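You operate a simulated robot arm through the tools that you are given. There is no shell and no other tool. Be economical: measure what you need, move in short steps, check, and stop when the job is done.

The job below is to be done with a simulated robot arm. You get a single attempt, and the scene is never put back.

JOB
Put the block from the reader into the found box and shut the lid.
Fine: leave the blue knob at NONE and the grey knob at OFF.

The check looks at the end state, three seconds after you hand in, the way a careful person would. Anything else that was tipped, shoved, dropped, spilled or broken makes it a failure. Lids that push on must go on centred and level and be pressed home; caps that screw on are set level and turned clockwise until they are tight.

ROBOT AND FRAMES
A 6-joint arm with a two-finger gripper, fixed in place. Base frame: the origin is at the foot of the arm, x ahead of it, y to its left, z up. Units: cm, degrees, N and s.
Its first joint turns from -166.0 to 166.0 degrees. Payload 2.54 kg.
Tool frame: the origin (TCP) lies between the finger pads and is the grasp point; the fingertips stand 3 cm ahead of it; z points along the fingers, y is the line along which they close. The gripper opens to 11.6 cm. The gripper's body begins 9.5 cm behind the TCP.
Orientation is that of the tool frame in the base frame, as a unit quaternion [w, x, y, z]. With the fingers straight down and closing along the base's y, the tool's x points along the base's -x, its y along +y and its z along -z.

CONTROLS
- The arm moves only by the tool nudge_tool. Its argument "plan" is a list of rows, each a list of 6 numbers: the shift along the base's x, y, z in units of 50 mm (1.0 is 50 mm), then the turn, a rotation vector about the base's x, y, z in units of 5 degrees (1.0 is 5 degrees). In form: [[tx, ty, tz, wx, wy, wz], ...]. A call has 1 to 8 rows; each row shifts and turns the commanded pose from where the row before left it. "gripper" is the closure, from 0 (fully open) to 1 (shut), set as the call begins (left out, the last holds). A call with a number of a shift or a turn outside -1 to 1 is refused whole. Rows are played at 5 a second. More than 5 cm and 8.6 degrees between two rows, or a gripper value outside its range, and nothing of the call is played. A pose out of reach is approached as far as the arm can. The call stops where the force on the tool passes 40 N (or 10 N more than at its start, if that is more) or the arm is blocked; 0.2 s more then pass. Each finger travels about 7.2 cm/s and halts on what it meets, pressing with about 28 N; the grip force reading is that of the motor and also rises with nothing between the fingers. The clock runs only during rows and for 0.2 s after the last one: add rows that do not move to give the fingers time. The reply holds the time, the measured pose of the TCP, the force on the tool along the base axes, the opening and the grip force, in the units named above and with some noise, with the torque about the TCP (base axes, N m) and any sound that the robot's microphone picked up.
- Cameras (640 x 400 px; columns grow to the right, rows downward): "scene" is fixed at [22.1, -49.96, 161.6]; the picture's right is [0.78, -0.62, 0.00], its down [-0.38, -0.47, -0.80] and it looks along [0.50, 0.62, -0.60] (base axes); focal length 332 px, centre (320, 200). "wrist" rides on the gripper at [6.9, -1.5, -12.2] in the tool frame; the picture's right is [0.21, 0.98, 0.00], its down [-0.83, 0.18, -0.53] and it looks along [-0.52, 0.11, 0.85] (tool axes); focal length 251 px, centre (320, 200). There is no depth. A picture from a camera that has moved, and an enlarged one, comes with that camera's place and axes in the base frame and with its lens.
- capture(camera): a new picture of that camera. The clock stands still meanwhile.
- zoom(camera, box): a new picture of the part [left, top, right, bottom] of that camera's present view, enlarged. The clock stands still meanwhile.
- hand_in(): hands the job in; it is judged then, once.

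Go step by step. Nothing tells you positions but the pictures and the camera data: compare them with the known pose of the tool, close in by small moves and look again before you grip or let go. The budget is 120 turns and 64 pictures, counting those below and the enlarged ones. Unless the task says otherwise, let go and move clear before handing in, and close with one line.

The tools are called after ">>>" as a command line: name --pt "numbers of a row" for each row, then --argument value for the rest, lists and objects as JSON in quotes. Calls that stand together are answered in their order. nudge_tool: Moves the arm, as the interface text tells. Its arguments: {"type":"object","properties":{"plan":{"type":"array","items":{"type":"array","items":{"type":"number"}}},"gripper":{"type":"number"}},"required":["plan"]} The other tools are called the same way: capture (camera) takes a picture; zoom (camera, box) takes an enlarged picture of a part of a camera's view; hand_in () hands the job in.

At the start:

```text
clock: 0.0
tcp_pos: [41.4, 12.73, 123.25]
ee_rot: [0.001, 0.0, 1.0, 0.001]
wrist_force: [-0.3, 0.1, 0.5]
ft_torque: [0.02, -0.03, 0.0]
grip_width: 11.58
finger_force: 0.0
```

scene: 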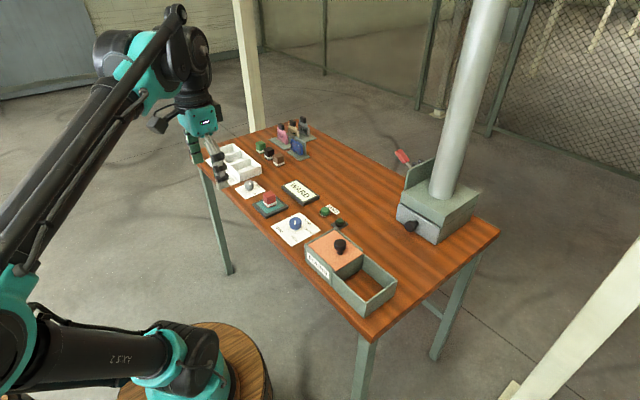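
wrist: 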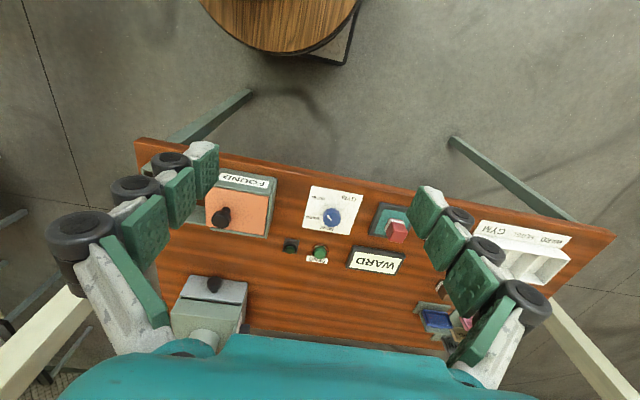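

I see a table with a reader holding a red block, a FOUND box with a sliding lid (orange, black knob), knobs and other items. I'll zoom in for details.

>>> zoom --camera "scene" --box '[230, 170, 410, 320]'

>>> zoom --camera "scene" --box '[190, 110, 350, 210]'

>>> zoom --camera "wrist" --box '[140, 140, 460, 340]'

>>> zoom --camera "scene" --box '[360, 130, 500, 260]'

```text
2.67 times, centred on (320, 245) of scene
camera zoom: at [22.1, -49.96, 161.6], right [0.78, -0.62, 0.0], down [-0.38, -0.47, -0.8], along [0.5, 0.62, -0.6], focal length 886 px, centre (320, 80)
```

zoom: 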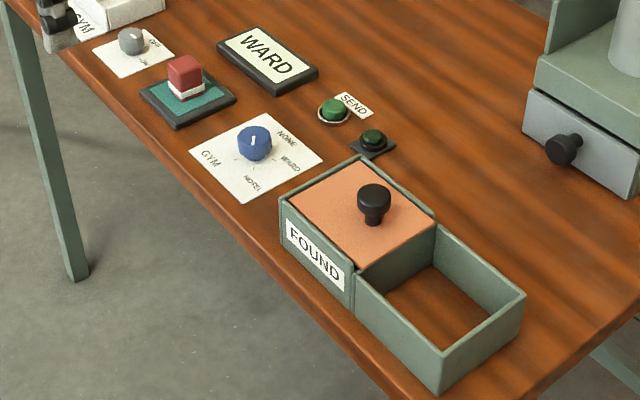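

```text
4.00 times, centred on (270, 160) of scene
camera zoom: at [22.1, -49.96, 161.6], right [0.78, -0.62, 0.0], down [-0.38, -0.47, -0.8], along [0.5, 0.62, -0.6], focal length 1330 px, centre (520, 360)
```

zoom: 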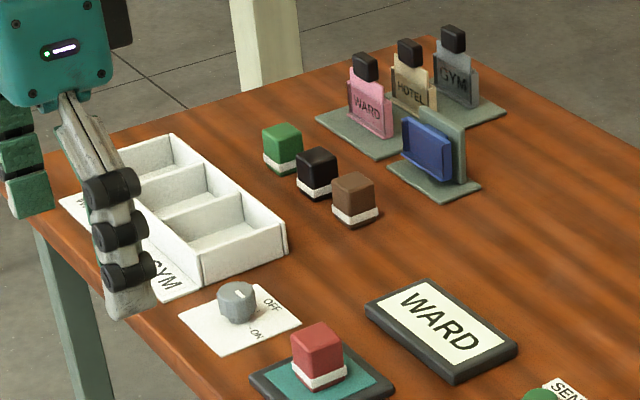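

```text
2.00 times, centred on (300, 240) of wrist
camera zoom: at [34.49, 11.07, 135.34], right [-0.21, 0.98, 0.0], down [0.82, 0.18, 0.54], along [0.52, 0.12, -0.84], focal length 503 px, centre (360, 120)
```

zoom: 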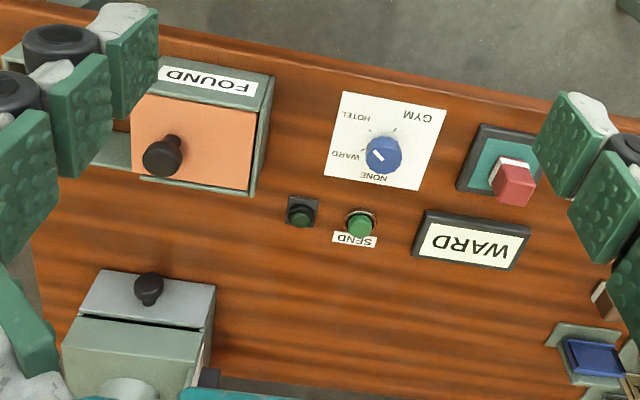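

```text
3.08 times, centred on (430, 195) of scene
camera zoom: at [22.1, -49.96, 161.6], right [0.78, -0.62, 0.0], down [-0.38, -0.47, -0.8], along [0.5, 0.62, -0.6], focal length 1023 px, centre (-18, 215)
```

zoom: 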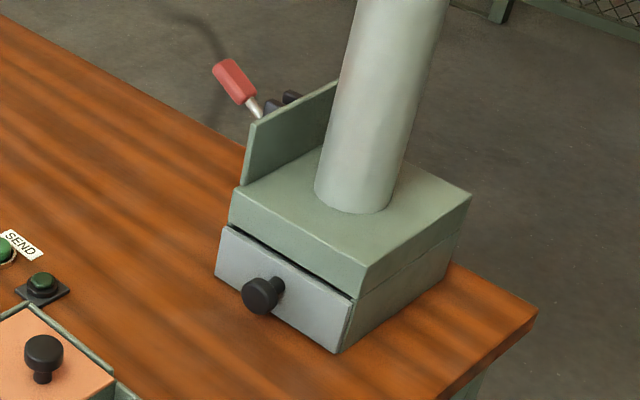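

Rough triangulation puts the lid knob near (68,-2,95), the reader block near (69,39,88), and the table at about z=85. I'm moving nearer to view the blue and grey knobs and the reader.

>>> nudge_tool --pt "0.4 0.4 -0.5 0 0 0" --pt "0.4 0.4 -0.5 0 0 0" --pt "0.4 0.4 -0.5 0 0 0" --pt "0.4 0.4 -0.5 0 0 0" --pt "0.4 0.4 -0.5 0 0 0"

>>> capture --camera "wrist"

```text
clock: 1.2
tcp_pos: [51.34, 22.67, 110.84]
ee_rot: [0.001, 0.002, 1.0, 0.001]
wrist_force: [-0.4, -0.1, 0.1]
ft_torque: [0.01, -0.04, 0.0]
grip_width: 11.6
finger_force: 0.0
```

```text
57 pictures are left
camera wrist: at [44.41, 21.04, 122.87], right [-0.21, 0.98, 0.0], down [0.82, 0.18, 0.54], along [0.52, 0.12, -0.84], focal length 251 px, centre (320, 200)
```

wrist: 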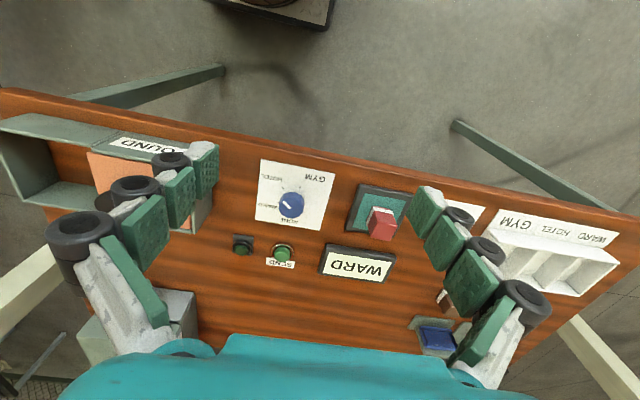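

>>> zoom --camera "wrist" --box '[230, 150, 350, 225]'

>>> zoom --camera "scene" --box '[230, 170, 326, 250]'

```text
5.33 times, centred on (290, 188) of wrist
camera zoom: at [44.41, 21.04, 122.87], right [-0.21, 0.98, 0.0], down [0.82, 0.18, 0.54], along [0.52, 0.12, -0.84], focal length 1341 px, centre (480, 267)
```

zoom: 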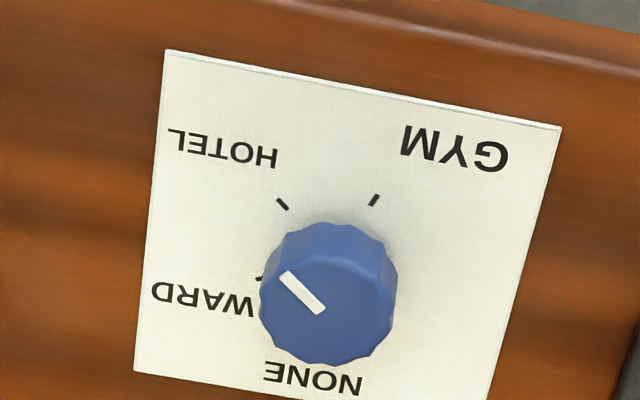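

```text
5.00 times, centred on (278, 210) of scene
camera zoom: at [22.1, -49.96, 161.6], right [0.78, -0.62, 0.0], down [-0.38, -0.47, -0.8], along [0.5, 0.62, -0.6], focal length 1662 px, centre (530, 150)
```

zoom: 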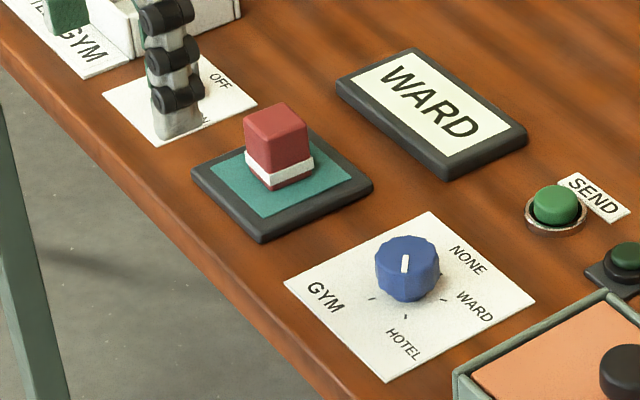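

The blue knob's line appears to point at HOTEL, so it needs turning about 140° counterclockwise to NONE. Next I'll check the grey knob and the found box from nearer.

>>> nudge_tool --pt "0 0.9 0 0 0 0" --pt "0 0.9 0 0 0 0" --pt "0 0.9 0 0 0 0" --pt "0 0.9 0 0 0 0"

>>> capture --camera "wrist"

>>> nudge_tool --pt "0 -1 0 0 0 0" --pt "0 -1 0 0 0 0" --pt "0 -1 0 0 0 0" --pt "0 -1 0 0 0 0" --pt "0 -1 0 0 0 0" --pt "0 -1 0 0 0 0" --pt "0 -1 0 0 0 0" --pt "0 -1 0 0 0 0"

>>> capture --camera "wrist"

>>> zoom --camera "scene" --box '[230, 160, 290, 220]'

```text
clock: 2.2
tcp_pos: [51.6, 40.33, 110.97]
ee_rot: [0.001, 0.001, 1.0, 0.001]
wrist_force: [-0.5, -1.2, 0.4]
ft_torque: [0.06, -0.03, 0.02]
grip_width: 11.59
finger_force: 0.0
```

```text
54 pictures are left
camera wrist: at [44.67, 38.76, 123.07], right [-0.21, 0.98, 0.0], down [0.82, 0.18, 0.54], along [0.52, 0.12, -0.84], focal length 251 px, centre (320, 200)
```

wrist: 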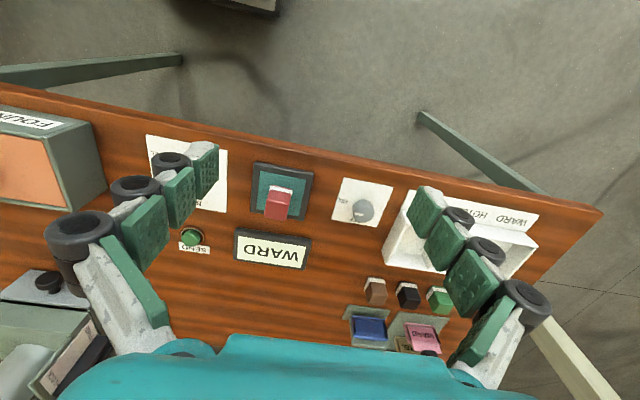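

```text
clock: 4.0
tcp_pos: [51.84, 0.67, 111.05]
ee_rot: [0.001, 0.0, 1.0, 0.001]
wrist_force: [0.1, 0.9, -0.2]
ft_torque: [0.02, 0.02, -0.04]
grip_width: 11.59
finger_force: 0.1
```

```text
53 pictures are left
camera wrist: at [44.95, -0.93, 123.12], right [-0.22, 0.98, 0.0], down [0.82, 0.18, 0.54], along [0.52, 0.12, -0.84], focal length 251 px, centre (320, 200)
```

wrist: 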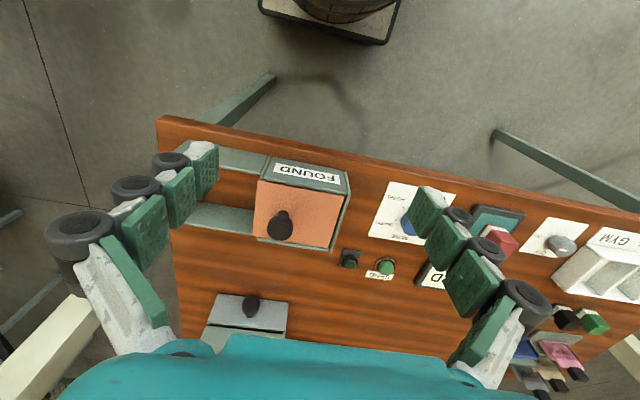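

```text
6.67 times, centred on (260, 190) of scene
camera zoom: at [22.1, -49.96, 161.6], right [0.78, -0.62, 0.0], down [-0.38, -0.47, -0.8], along [0.5, 0.62, -0.6], focal length 2216 px, centre (720, 267)
```

zoom: 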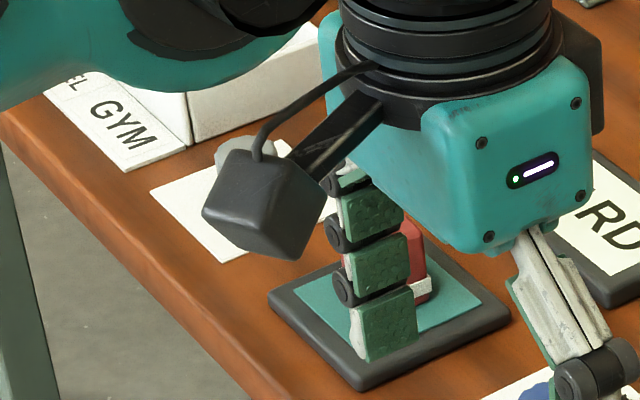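

The found box and the grey knob are both in this wrist view, so I'll enlarge each of them.

>>> zoom --camera "wrist" --box '[170, 140, 362, 260]'

>>> zoom --camera "wrist" --box '[510, 200, 606, 260]'

```text
3.33 times, centred on (266, 200) of wrist
camera zoom: at [44.95, -0.93, 123.12], right [-0.22, 0.98, 0.0], down [0.82, 0.18, 0.54], along [0.52, 0.12, -0.84], focal length 838 px, centre (500, 200)
```

zoom: 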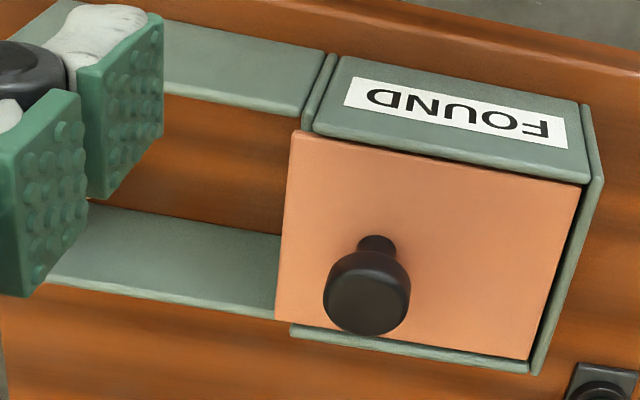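

```text
6.67 times, centred on (558, 230) of wrist
camera zoom: at [44.95, -0.93, 123.12], right [-0.22, 0.98, 0.0], down [0.82, 0.18, 0.54], along [0.52, 0.12, -0.84], focal length 1676 px, centre (-1267, 0)
```

zoom: 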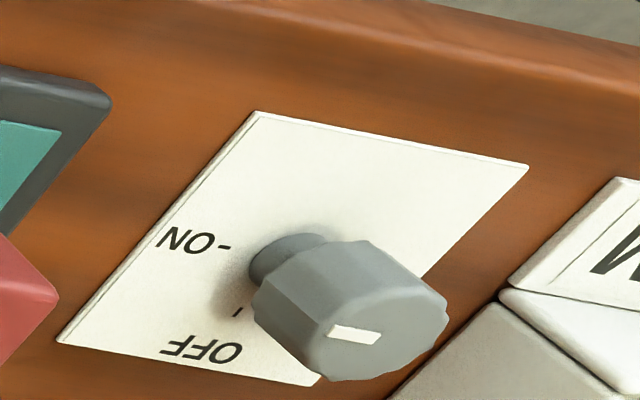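

The grey knob points at ON. The found box has a lid that slides toward -y over rails, with its knob at about (68.1,-1.7) and its top at about z=95. I'll hover above that knob.

>>> nudge_tool --pt "0.81 -0.12 -0.4 0 0 0" --pt "0.81 -0.12 -0.4 0 0 0" --pt "0.81 -0.12 -0.4 0 0 0" --pt "0.81 -0.12 -0.4 0 0 0" --pt "0 0 0 0 0 0"

>>> capture --camera "wrist"

>>> zoom --camera "scene" --box '[280, 180, 440, 320]'

```text
clock: 5.2
tcp_pos: [67.66, -1.54, 102.91]
ee_rot: [0.001, 0.0, 1.0, 0.001]
wrist_force: [-0.3, 0.2, 0.4]
ft_torque: [0.0, 0.01, -0.01]
grip_width: 11.57
finger_force: 0.0
```

```text
49 pictures are left
camera wrist: at [60.63, -3.2, 114.95], right [-0.21, 0.98, 0.0], down [0.82, 0.18, 0.54], along [0.52, 0.12, -0.84], focal length 251 px, centre (320, 200)
```

wrist: 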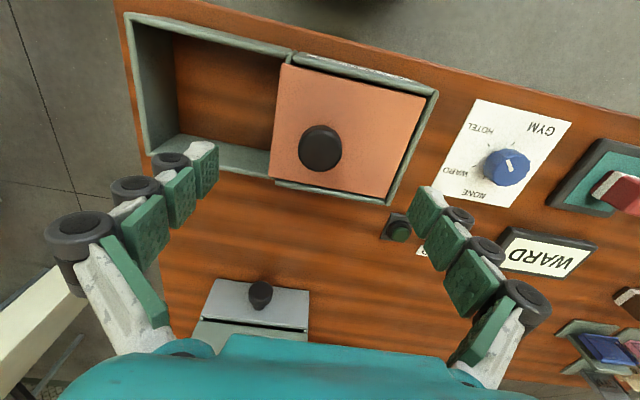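

```text
2.86 times, centred on (360, 250) of scene
camera zoom: at [22.1, -49.96, 161.6], right [0.78, -0.62, 0.0], down [-0.38, -0.47, -0.8], along [0.5, 0.62, -0.6], focal length 950 px, centre (206, 57)
```

zoom: 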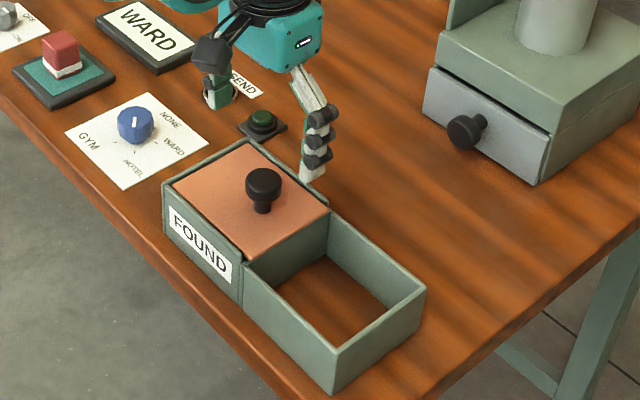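

The knob sits at about (68.0,-1.5), so I'll lower around it with the fingers open, keeping the tips just above the lid.

>>> nudge_tool --pt "0.06 0 -0.5 0 0 0" --pt "0 0 -0.5 0 0 0" --pt "0 0 -0.36 0 0 0" --pt "0 0 0 0 0 0"

>>> capture --camera "wrist"

>>> zoom --camera "scene" --box '[300, 190, 400, 280]'

```text
clock: 6.2
tcp_pos: [67.89, -1.66, 95.88]
ee_rot: [0.002, 0.0, 1.0, 0.0]
wrist_force: [0.6, -0.5, -0.9]
ft_torque: [-0.01, 0.0, 0.0]
grip_width: 11.6
finger_force: 0.1
```

```text
47 pictures are left
camera wrist: at [61.01, -3.29, 108.03], right [-0.21, 0.98, 0.0], down [0.82, 0.18, 0.54], along [0.52, 0.12, -0.84], focal length 251 px, centre (320, 200)
```

wrist: 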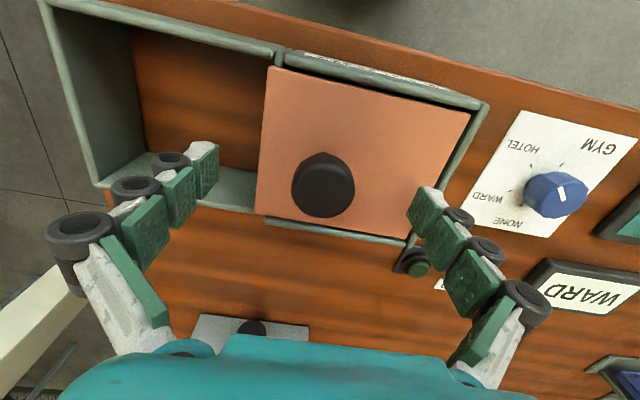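

```text
4.44 times, centred on (350, 235) of scene
camera zoom: at [22.1, -49.96, 161.6], right [0.78, -0.62, 0.0], down [-0.38, -0.47, -0.8], along [0.5, 0.62, -0.6], focal length 1478 px, centre (187, 44)
```

zoom: 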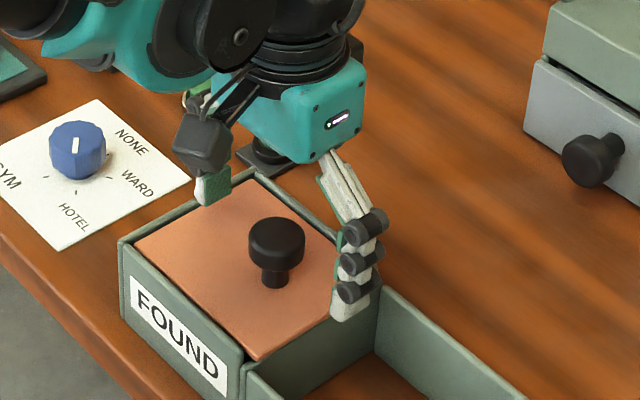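

The knob is centred between the fingers, so I'll close on it.

>>> nudge_tool --pt "0.05 0 0 0 0 0" --pt "0 0 0 0 0 0" --pt "0 0 0 0 0 0" --pt "0 0 0 0 0 0" --gripper 0.9

>>> nudge_tool --pt "0 -0.2 0 0 0 0" --pt "0 -0.2 0 0 0 0"

>>> capture --camera "wrist"

```text
clock: 7.2
tcp_pos: [68.13, -1.68, 96.04]
ee_rot: [0.001, 0.0, 1.0, 0.001]
wrist_force: [0.6, -1.3, 2.5]
ft_torque: [-0.01, 0.04, 0.01]
grip_width: 3.42
finger_force: 45.2
```

```text
clock: 7.8
tcp_pos: [68.2, -3.69, 95.95]
ee_rot: [0.0, 0.0, 1.0, 0.001]
wrist_force: [-9.8, 1.0, -22.2]
ft_torque: [-0.04, -0.55, -0.03]
grip_width: 3.41
finger_force: 45.1
```

```text
45 pictures are left
camera wrist: at [61.26, -5.32, 108.07], right [-0.21, 0.98, 0.0], down [0.83, 0.18, 0.53], along [0.52, 0.12, -0.85], focal length 251 px, centre (320, 200)
```

wrist: 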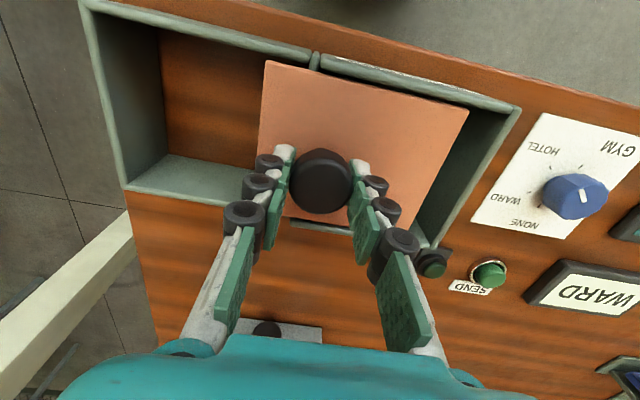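

The lid slid 2 cm but there's a side load, so I'll relax slightly in -x and -z and see how the force changes.

>>> nudge_tool --pt "-0.02 0 -0.03 0 0 0" --pt "0 0 0 0 0 0"

>>> zoom --camera "scene" --box '[300, 200, 400, 290]'

```text
clock: 8.4
tcp_pos: [68.06, -3.67, 95.97]
ee_rot: [0.002, 0.001, 1.0, 0.0]
wrist_force: [7.9, -0.6, 18.9]
ft_torque: [0.03, 0.4, 0.0]
grip_width: 3.41
finger_force: 44.7
```

```text
4.44 times, centred on (350, 245) of scene
camera zoom: at [22.1, -49.96, 161.6], right [0.78, -0.62, 0.0], down [-0.38, -0.47, -0.8], along [0.5, 0.62, -0.6], focal length 1478 px, centre (187, 0)
```

zoom: 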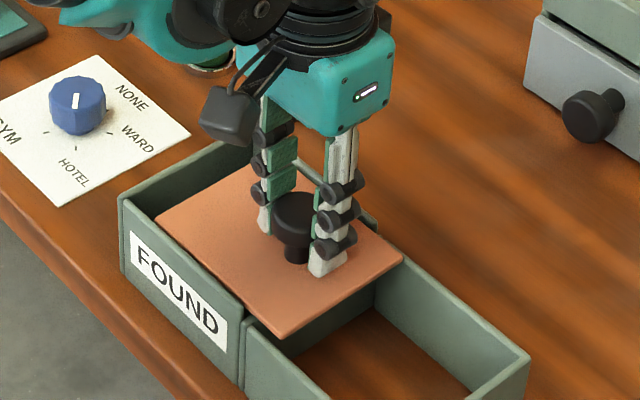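

The contact is just stiff and balanced near this height. I'll raise by half of that and continue sliding.

>>> nudge_tool --pt "0.01 0 0.015 0 0 0" --pt "0 -0.2 0 0 0 0" --pt "0 -0.2 0 0 0 0" --pt "0 -0.2 0 0 0 0" --pt "0 0 0 0 0 0"

```text
clock: 9.1
tcp_pos: [68.21, -4.9, 96.04]
ee_rot: [0.002, 0.0, 1.0, 0.001]
wrist_force: [-3.6, -0.3, 10.2]
ft_torque: [-0.13, 0.01, -0.12]
grip_width: 3.41
finger_force: 44.8
stopped in row 3: the force on the tool passed its limit at 41 N (the readings are from after the stop); the commanded pose is now the measured one
```

Gripping over-constrains the lid, so I'll open slightly and push the knob with the trailing finger instead.

>>> nudge_tool --pt "0 0 0 0 0 0" --pt "0 0 -0.04 0 0 0" --pt "0 -0.2 0 0 0 0" --pt "0 -0.2 0 0 0 0" --pt "0 -0.2 0 0 0 0" --gripper 0.6

>>> capture --camera "wrist"

```text
clock: 10.3
tcp_pos: [68.31, -7.91, 95.75]
ee_rot: [0.001, 0.0, 1.0, 0.001]
wrist_force: [-0.4, 0.9, -0.4]
ft_torque: [0.0, -0.01, 0.01]
grip_width: 4.65
finger_force: 0.3
```

```text
43 pictures are left
camera wrist: at [61.36, -9.56, 107.85], right [-0.21, 0.98, 0.0], down [0.82, 0.18, 0.54], along [0.52, 0.12, -0.84], focal length 251 px, centre (320, 200)
```

wrist: 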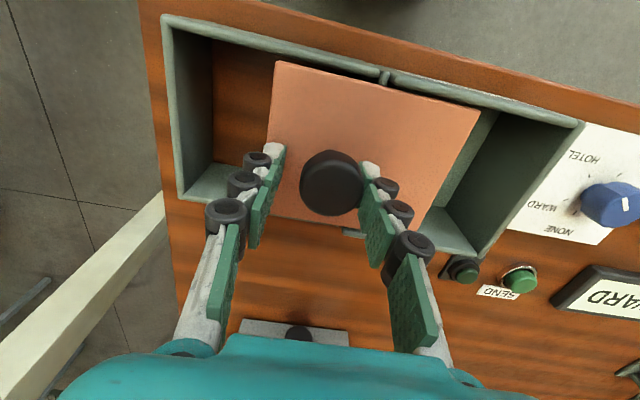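

That works with almost no force, so I'll push about 5.5 cm further.

>>> nudge_tool --pt "-0.02 -0.2 0 0 0 0" --pt "-0.02 -0.2 0 0 0 0" --pt "0 -0.2 0 0 0 0" --pt "0 -0.2 0 0 0 0" --pt "0 -0.2 0 0 0 0" --pt "0 0 0 0 0 0"

>>> capture --camera "wrist"

>>> zoom --camera "scene" --box '[290, 210, 410, 320]'

```text
clock: 11.7
tcp_pos: [68.15, -12.88, 95.73]
ee_rot: [0.001, 0.0, 1.0, 0.001]
wrist_force: [0.1, -0.7, -0.2]
ft_torque: [0.02, 0.04, 0.01]
grip_width: 4.64
finger_force: 0.0
```

```text
42 pictures are left
camera wrist: at [61.05, -14.51, 107.82], right [-0.21, 0.98, 0.0], down [0.82, 0.18, 0.54], along [0.52, 0.12, -0.84], focal length 251 px, centre (320, 200)
```

wrist: 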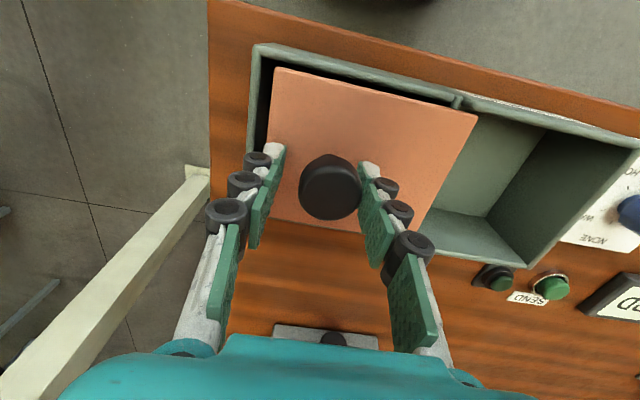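

```text
3.64 times, centred on (350, 265) of scene
camera zoom: at [22.1, -49.96, 161.6], right [0.78, -0.62, 0.0], down [-0.38, -0.47, -0.8], along [0.5, 0.62, -0.6], focal length 1209 px, centre (211, -36)
```

zoom: 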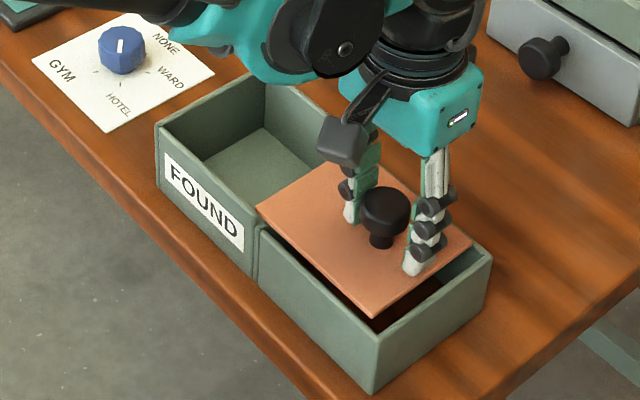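

The box is open with a green floor inside. I'll raise the hand and go to the reader block, staying a bit behind it for the view.

>>> nudge_tool --pt "0 0 0.8 0 0 0" --pt "0 0 0.8 0 0 0" --pt "-0.2 0.9 0.3 0 0 0" --pt "-0.2 0.95 0 0 0 0" --pt "-0.2 0.95 0 0 0 0" --pt "-0.2 0.95 0 0 0 0" --pt "-0.2 0.95 0 0 0 0" --pt "-0.2 0.95 0 0 0 0"

>>> nudge_tool --pt "0 0.95 0 0 0 0" --pt "0 0.95 0 0 0 0" --pt "0 0.95 0 0 0 0" --pt "0 0.95 0 0 0 0" --pt "0 0 0 0 0 0" --gripper 0.2

>>> capture --camera "wrist"

```text
clock: 13.5
tcp_pos: [62.01, 15.3, 105.16]
ee_rot: [0.001, 0.001, 1.0, 0.002]
wrist_force: [-0.1, 0.2, 0.5]
ft_torque: [0.0, -0.03, -0.03]
grip_width: 4.66
finger_force: 0.0
```

```text
clock: 14.7
tcp_pos: [61.86, 34.17, 105.27]
ee_rot: [0.001, 0.001, 1.0, 0.001]
wrist_force: [0.8, 0.4, -0.2]
ft_torque: [-0.03, -0.01, 0.02]
grip_width: 9.28
finger_force: 0.1
```

```text
40 pictures are left
camera wrist: at [54.88, 32.58, 117.42], right [-0.21, 0.98, 0.0], down [0.82, 0.18, 0.54], along [0.52, 0.12, -0.84], focal length 251 px, centre (320, 200)
```

wrist: 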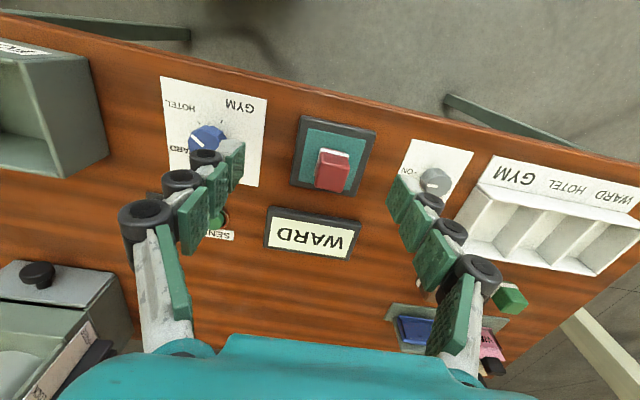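

The block is in view. I'll enlarge the reader and grey knob area.

>>> zoom --camera "wrist" --box '[285, 105, 477, 225]'

```text
3.33 times, centred on (381, 165) of wrist
camera zoom: at [54.88, 32.58, 117.42], right [-0.21, 0.98, 0.0], down [0.82, 0.18, 0.54], along [0.52, 0.12, -0.84], focal length 838 px, centre (117, 317)
```

zoom: 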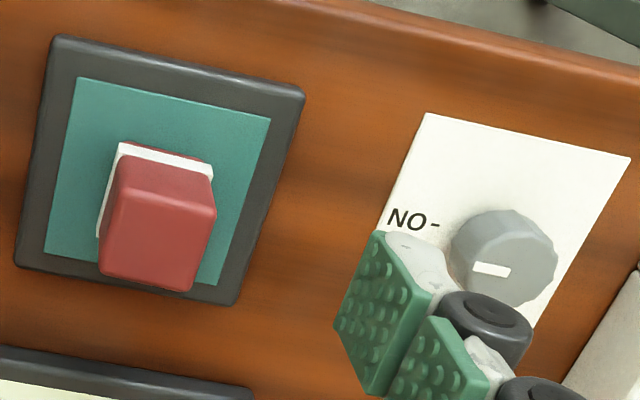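

The block is aligned with the axes at about (68.4,37.2), with its top near z=90. I'll hover just above and check.

>>> nudge_tool --pt "0.435 0.205 -0.6 0 0 0" --pt "0.435 0.205 -0.6 0 0 0" --pt "0.435 0.205 -0.6 0 0 0" --pt "0 0 0 0 0 0"

>>> capture --camera "wrist"

>>> zoom --camera "scene" --box '[230, 150, 310, 230]'

```text
clock: 15.7
tcp_pos: [68.62, 37.38, 96.54]
ee_rot: [0.001, 0.0, 1.0, 0.0]
wrist_force: [-0.6, 0.5, -0.4]
ft_torque: [-0.04, 0.02, -0.02]
grip_width: 9.29
finger_force: 0.1
```

```text
38 pictures are left
camera wrist: at [61.65, 35.91, 108.61], right [-0.21, 0.98, 0.0], down [0.82, 0.18, 0.54], along [0.52, 0.12, -0.84], focal length 251 px, centre (320, 200)
```

wrist: 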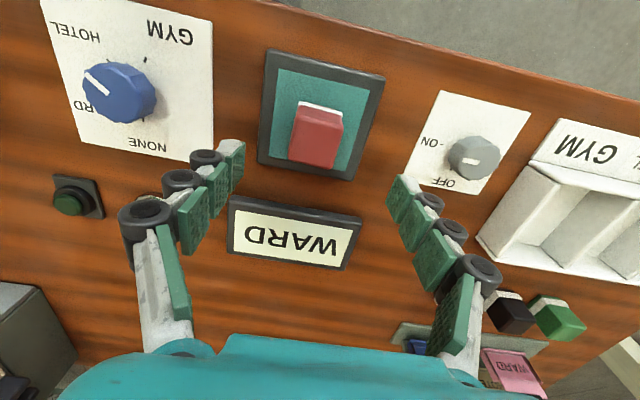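

```text
5.00 times, centred on (270, 190) of scene
camera zoom: at [22.1, -49.96, 161.6], right [0.78, -0.62, 0.0], down [-0.38, -0.47, -0.8], along [0.5, 0.62, -0.6], focal length 1662 px, centre (570, 250)
```

zoom: 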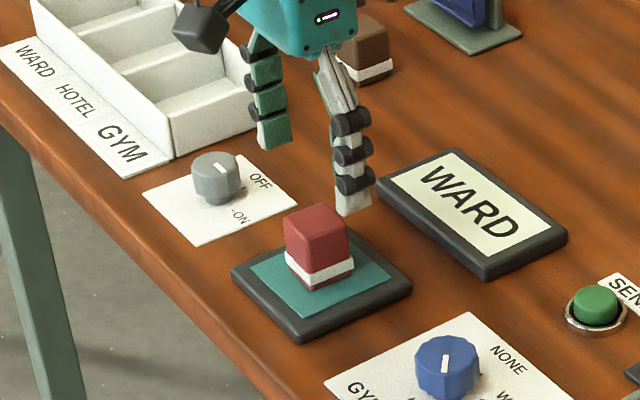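

The block centre is near (68.0,37.2), so I'll correct x slightly and descend to z≈90.

>>> nudge_tool --pt "-0.1 -0.02 -0.5 0 0 0" --pt "0 0 -0.5 0 0 0" --pt "0 0 -0.3 0 0 0" --pt "0 0 0 0 0 0"

>>> capture --camera "wrist"

>>> zoom --camera "scene" --box '[230, 150, 310, 230]'

```text
clock: 16.7
tcp_pos: [67.95, 37.54, 89.83]
ee_rot: [0.001, 0.0, 1.0, 0.002]
wrist_force: [0.3, 0.0, 0.1]
ft_torque: [-0.02, 0.0, 0.01]
grip_width: 9.27
finger_force: 0.1
```

```text
36 pictures are left
camera wrist: at [60.99, 35.91, 101.84], right [-0.21, 0.98, 0.0], down [0.82, 0.18, 0.54], along [0.52, 0.12, -0.84], focal length 251 px, centre (320, 200)
```

wrist: 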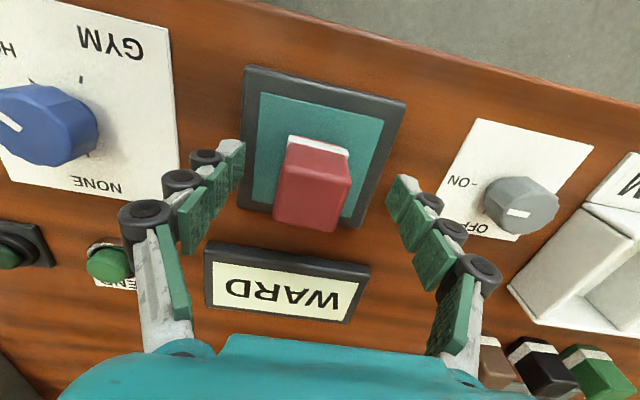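

```text
5.00 times, centred on (270, 190) of scene
camera zoom: at [22.1, -49.96, 161.6], right [0.78, -0.62, 0.0], down [-0.38, -0.47, -0.8], along [0.5, 0.62, -0.6], focal length 1662 px, centre (570, 250)
```

zoom: 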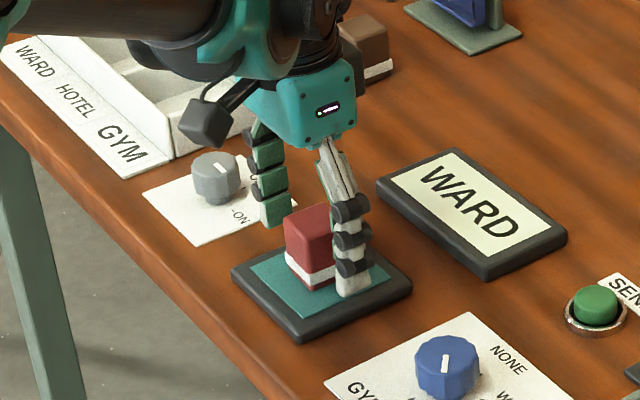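

Centred well enough. I'll close and lift.

>>> nudge_tool --pt "0.04 -0.05 0 0 0 0" --pt "0 0 0 0 0 0" --pt "0 0 0 0 0 0" --pt "0 0 0 0 0 0" --gripper 0.85

>>> nudge_tool --pt "0 0 0.3 0 0 0" --pt "0 0 0.6 0 0 0" --pt "0 0 0.8 0 0 0" --pt "0 0 0.8 0 0 0"

>>> capture --camera "wrist"

```text
clock: 17.7
tcp_pos: [68.14, 37.24, 89.67]
ee_rot: [0.0, 0.0, 1.0, 0.001]
wrist_force: [0.4, 0.9, 1.5]
ft_torque: [0.01, -0.05, 0.02]
grip_width: 3.49
finger_force: 27.4
```

```text
clock: 18.7
tcp_pos: [68.34, 36.9, 102.33]
ee_rot: [0.0, 0.0, 1.0, 0.001]
wrist_force: [0.5, -0.6, -0.4]
ft_torque: [0.0, 0.02, -0.01]
grip_width: 3.48
finger_force: 27.8
```

```text
34 pictures are left
camera wrist: at [61.3, 35.34, 114.44], right [-0.21, 0.98, 0.0], down [0.82, 0.18, 0.54], along [0.52, 0.12, -0.84], focal length 251 px, centre (320, 200)
```

wrist: 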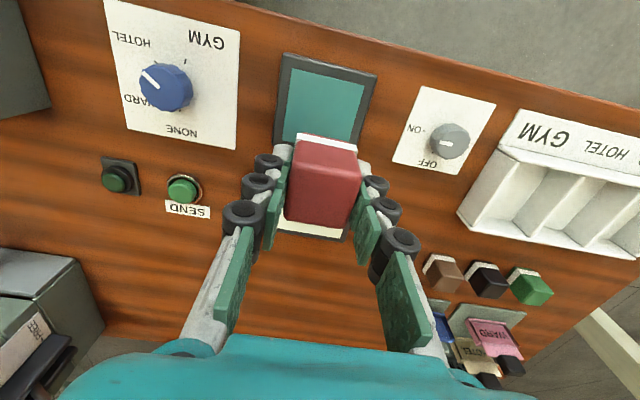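

The block is held. I'll carry it over the open box at about (68.2,1.5).

>>> nudge_tool --pt "0 -0.885 0 0 0 0" --pt "0 -0.885 0 0 0 0" --pt "0 -0.885 0 0 0 0" --pt "0 -0.885 0 0 0 0" --pt "0 -0.885 0 0 0 0" --pt "0 -0.885 0 0 0 0" --pt "0 -0.885 0 0 0 0" --pt "0 -0.885 0 0 0 0"

>>> capture --camera "wrist"

>>> zoom --camera "scene" --box '[280, 190, 410, 320]'

```text
clock: 20.5
tcp_pos: [68.06, 1.82, 102.46]
ee_rot: [0.0, 0.0, 1.0, 0.001]
wrist_force: [-1.0, 0.2, -0.2]
ft_torque: [-0.04, 0.04, 0.0]
grip_width: 3.47
finger_force: 28.2
```

```text
33 pictures are left
camera wrist: at [61.2, 0.24, 114.54], right [-0.22, 0.98, 0.0], down [0.82, 0.18, 0.54], along [0.52, 0.12, -0.84], focal length 251 px, centre (320, 200)
```

wrist: 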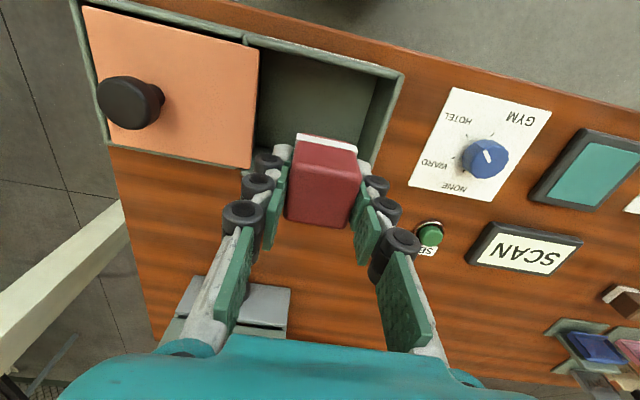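

```text
3.08 times, centred on (345, 255) of scene
camera zoom: at [22.1, -49.96, 161.6], right [0.78, -0.62, 0.0], down [-0.38, -0.47, -0.8], along [0.5, 0.62, -0.6], focal length 1023 px, centre (243, 31)
```

zoom: 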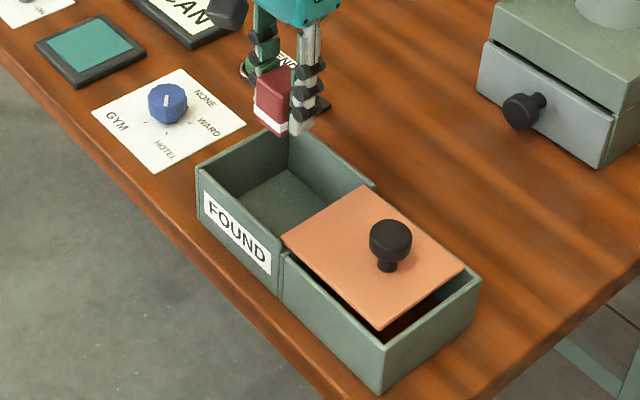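

The opening spans y from about -4 to 6.5 and x from 62.5 to 73, so its centre is at about (67.9,1.3). I'm lowering in.

>>> nudge_tool --pt "-0.03 -0.1 -0.4 0 0 0" --pt "0 0 -0.5 0 0 0" --pt "0 0 -0.5 0 0 0" --pt "0 0 -0.5 0 0 0" --pt "0 0 -0.3 0 0 0" --pt "0 0 -0.2 0 0 0" --pt "0 0 0 0 0 0"

>>> capture --camera "wrist"

```text
clock: 22.1
tcp_pos: [68.2, 1.34, 90.14]
ee_rot: [0.001, 0.0, 1.0, 0.001]
wrist_force: [0.3, -0.3, -0.1]
ft_torque: [0.0, -0.01, 0.02]
grip_width: 3.48
finger_force: 28.2
```

```text
31 pictures are left
camera wrist: at [61.21, -0.22, 102.28], right [-0.21, 0.98, 0.0], down [0.82, 0.18, 0.54], along [0.52, 0.12, -0.84], focal length 251 px, centre (320, 200)
```

wrist: 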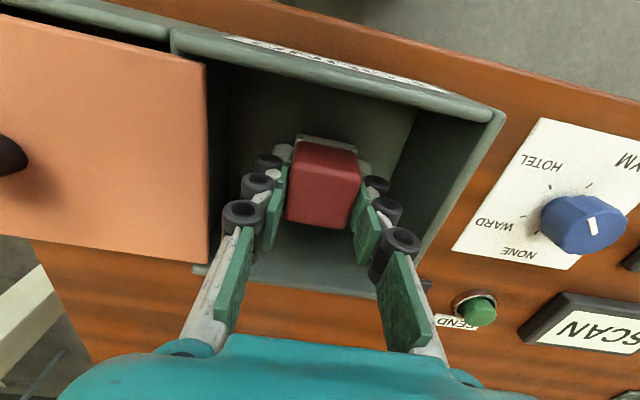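

No contact yet, so I'll lower gently until it touches.

>>> nudge_tool --pt "0 0 -0.06 0 0 0" --pt "0 0 -0.05 0 0 0" --pt "0 0 -0.04 0 0 0"

```text
clock: 22.9
tcp_pos: [68.22, 1.31, 89.51]
ee_rot: [0.001, -0.001, 1.0, 0.001]
wrist_force: [0.4, 0.5, -0.5]
ft_torque: [0.0, 0.0, -0.01]
grip_width: 3.5
finger_force: 28.1
```

>>> nudge_tool --pt "0 0 -0.04 0 0 0" --pt "0 0 -0.04 0 0 0" --pt "0 0 -0.04 0 0 0"

```text
clock: 23.7
tcp_pos: [68.03, 1.36, 89.0]
ee_rot: [0.001, 0.0, 1.0, 0.001]
wrist_force: [0.2, 3.1, 26.8]
ft_torque: [0.08, 0.03, 0.02]
grip_width: 3.48
finger_force: 27.9
```

The block has met the floor. I'll release with a modest opening, rise and look.

>>> nudge_tool --pt "0 0 0 0 0 0" --pt "0 0 0 0 0 0" --pt "0 0 0.6 0 0 0" --pt "0 0 0.8 0 0 0" --pt "0 0 0.9 0 0 0" --gripper 0.5

>>> capture --camera "wrist"

```text
clock: 24.9
tcp_pos: [68.08, 1.37, 100.17]
ee_rot: [0.001, 0.0, 1.0, 0.001]
wrist_force: [0.7, -0.1, -0.8]
ft_torque: [0.04, 0.06, -0.01]
grip_width: 5.78
finger_force: 0.1
```

```text
30 pictures are left
camera wrist: at [61.15, -0.24, 112.38], right [-0.21, 0.98, 0.0], down [0.82, 0.18, 0.54], along [0.52, 0.12, -0.84], focal length 251 px, centre (320, 200)
```

wrist: 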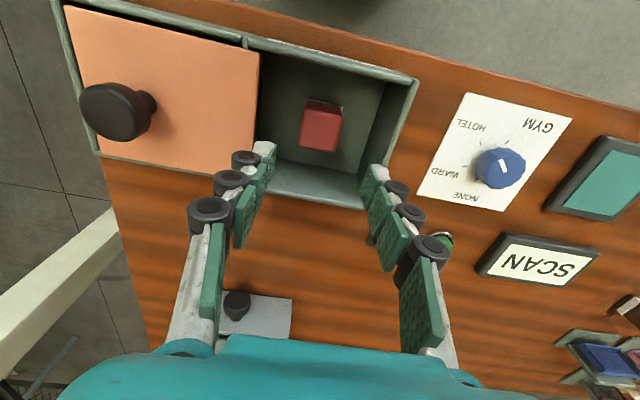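

The block sits upright in the box. Now I'll straddle the lid knob at about (68.1,-12.5).

>>> nudge_tool --pt "0 -0.9 0.1 0 0 0" --pt "0 -0.9 0 0 0 0" --pt "0 -0.97 0 0 0 0" --pt "0 0 0 0 0 0"

>>> capture --camera "wrist"

```text
clock: 25.9
tcp_pos: [68.12, -12.76, 100.94]
ee_rot: [0.002, 0.0, 1.0, 0.001]
wrist_force: [0.4, 0.2, 0.1]
ft_torque: [0.03, 0.02, -0.04]
grip_width: 5.82
finger_force: 0.1
```

```text
29 pictures are left
camera wrist: at [61.19, -14.3, 113.08], right [-0.21, 0.98, 0.0], down [0.82, 0.18, 0.54], along [0.52, 0.12, -0.84], focal length 251 px, centre (320, 200)
```

wrist: 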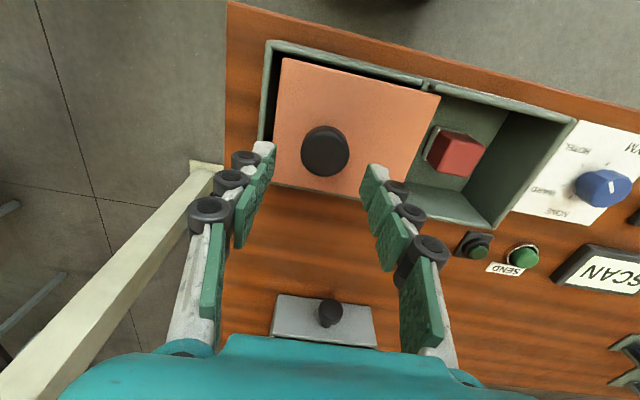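

The knob is centred between the fingers. I'll lower and push the lid toward +y most of the way.

>>> nudge_tool --pt "0 0.08 -0.5 0 0 0" --pt "0 0 -0.54 0 0 0" --pt "0 0 0 0 0 0"

>>> nudge_tool --pt "0 0.25 0 0 0 0" --pt "0 0.25 0 0 0 0" --pt "0 0.25 0 0 0 0" --pt "0 0.25 0 0 0 0" --pt "0 0.25 0 0 0 0" --pt "0 0.25 0 0 0 0" --pt "0 0.25 0 0 0 0" --pt "0 0.25 0 0 0 0"

>>> capture --camera "wrist"

```text
clock: 26.7
tcp_pos: [68.29, -12.17, 95.98]
ee_rot: [0.001, 0.0, 1.0, 0.001]
wrist_force: [-0.7, 0.1, 0.9]
ft_torque: [0.03, 0.04, -0.02]
grip_width: 5.81
finger_force: 0.0
```

```text
clock: 28.5
tcp_pos: [68.25, -1.9, 95.71]
ee_rot: [0.001, 0.001, 1.0, 0.001]
wrist_force: [0.1, 0.2, 0.9]
ft_torque: [0.02, 0.01, 0.02]
grip_width: 5.83
finger_force: 0.1
```

```text
28 pictures are left
camera wrist: at [61.28, -3.58, 107.78], right [-0.21, 0.98, 0.0], down [0.82, 0.18, 0.54], along [0.52, 0.12, -0.84], focal length 251 px, centre (320, 200)
```

wrist: 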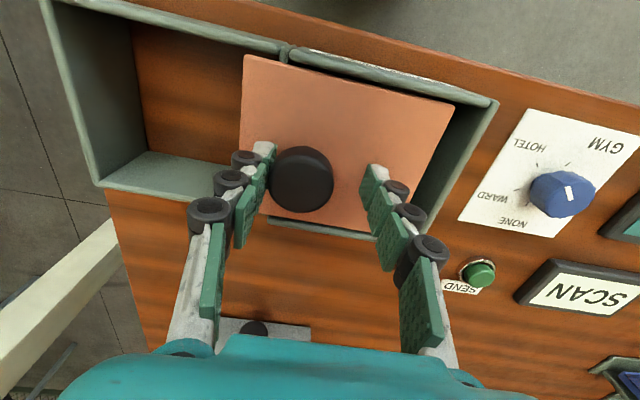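

About 2 cm remain, so I'll push on slowly until it seats.

>>> nudge_tool --pt "0 0.1 0 0 0 0" --pt "0 0.1 0 0 0 0" --pt "0 0.1 0 0 0 0" --pt "0 0.04 0 0 0 0" --pt "0 0.04 0 0 0 0" --pt "0 0.04 0 0 0 0" --pt "0 0.04 0 0 0 0" --pt "0 0.04 0 0 0 0"

>>> capture --camera "wrist"

```text
clock: 30.3
tcp_pos: [68.19, 0.21, 95.54]
ee_rot: [0.0, 0.001, 1.0, 0.0]
wrist_force: [-2.9, -20.0, -9.6]
ft_torque: [0.19, 0.02, -0.07]
grip_width: 6.87
finger_force: 8.1
```

```text
27 pictures are left
camera wrist: at [61.2, -1.38, 107.66], right [-0.21, 0.98, 0.0], down [0.83, 0.18, 0.54], along [0.52, 0.11, -0.84], focal length 251 px, centre (320, 200)
```

wrist: 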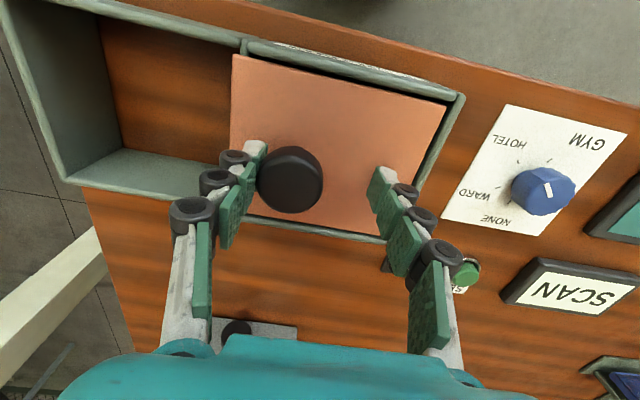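

The lid is against its stop at its original closed position (knob at y≈-1.5). I'll back off, rise and check, then go to view the knobs.

>>> nudge_tool --pt "0 -0.25 0 0 0 0" --pt "0 0 0.5 0 0 0" --pt "0 0 0.9 0 0 0" --pt "0 0 0.9 0 0 0"

>>> capture --camera "wrist"

>>> zoom --camera "scene" --box '[270, 190, 400, 320]'

```text
clock: 31.3
tcp_pos: [68.18, -0.65, 107.07]
ee_rot: [0.001, 0.0, 1.0, 0.001]
wrist_force: [-0.3, 0.6, 0.1]
ft_torque: [-0.01, 0.04, -0.01]
grip_width: 5.8
finger_force: 0.1
```

```text
26 pictures are left
camera wrist: at [61.19, -2.3, 119.03], right [-0.21, 0.98, 0.0], down [0.82, 0.18, 0.54], along [0.52, 0.12, -0.84], focal length 251 px, centre (320, 200)
```

wrist: 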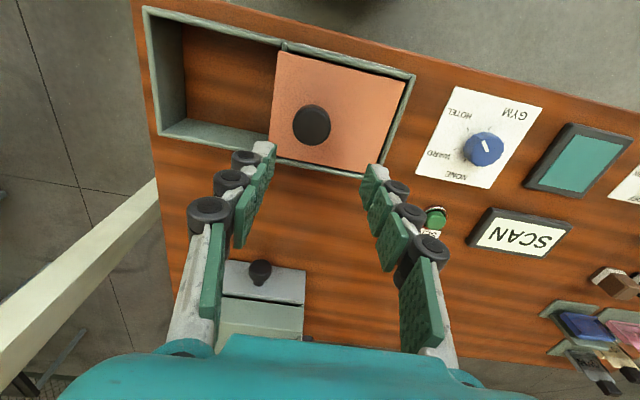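

```text
3.08 times, centred on (335, 255) of scene
camera zoom: at [22.1, -49.96, 161.6], right [0.78, -0.62, 0.0], down [-0.38, -0.47, -0.8], along [0.5, 0.62, -0.6], focal length 1023 px, centre (274, 31)
```

zoom: 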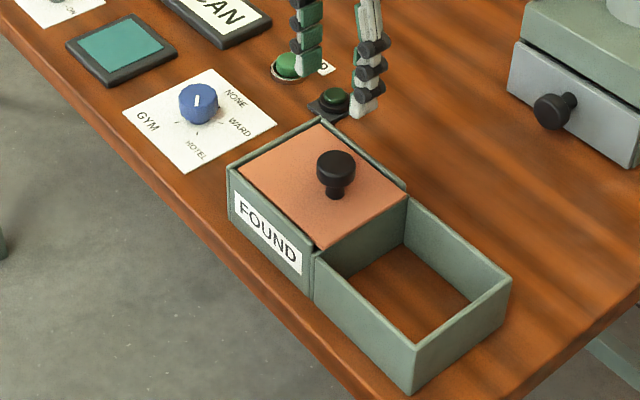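

The lid is closed as it was at the start. Next is the blue knob at about (68.9,21.5); I'll hover above it for accurate angles.

>>> nudge_tool --pt "0.03 0.89 0 0 0 0" --pt "0.03 0.89 0 0 0 0" --pt "0.03 0.89 -0.2 0 0 0" --pt "0.03 0.89 -0.4 0 0 0" --pt "0.03 0.89 -0.4 0 0 0" --pt "0 0 -0.6 0 0 0" --pt "0 0 0 0 0 0" --gripper 0.4

>>> capture --camera "wrist"

>>> zoom --camera "wrist" --box '[230, 60, 422, 180]'

```text
clock: 32.9
tcp_pos: [69.32, 21.42, 99.18]
ee_rot: [0.001, 0.0, 1.0, 0.001]
wrist_force: [0.9, -0.6, -0.2]
ft_torque: [-0.01, -0.01, 0.04]
grip_width: 6.97
finger_force: 0.1
```

```text
24 pictures are left
camera wrist: at [62.38, 19.84, 111.25], right [-0.21, 0.98, 0.0], down [0.82, 0.18, 0.54], along [0.52, 0.12, -0.84], focal length 251 px, centre (320, 200)
```

wrist: 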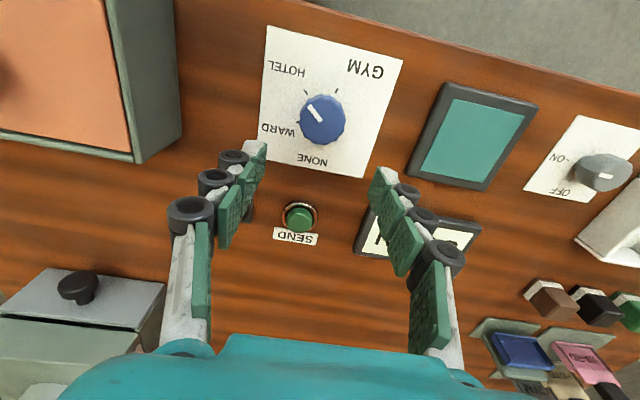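

```text
3.33 times, centred on (326, 120) of wrist
camera zoom: at [62.38, 19.84, 111.25], right [-0.21, 0.98, 0.0], down [0.82, 0.18, 0.54], along [0.52, 0.12, -0.84], focal length 838 px, centre (300, 467)
```

zoom: 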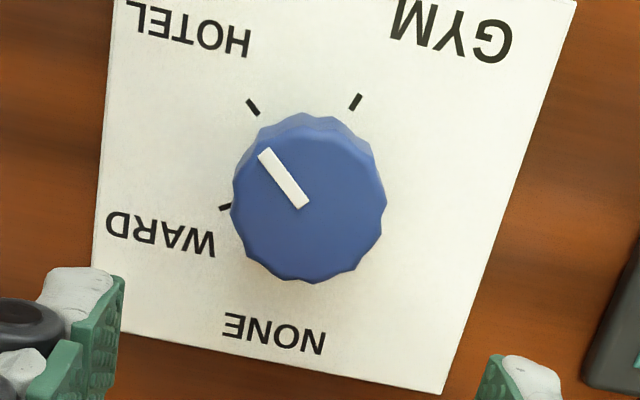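

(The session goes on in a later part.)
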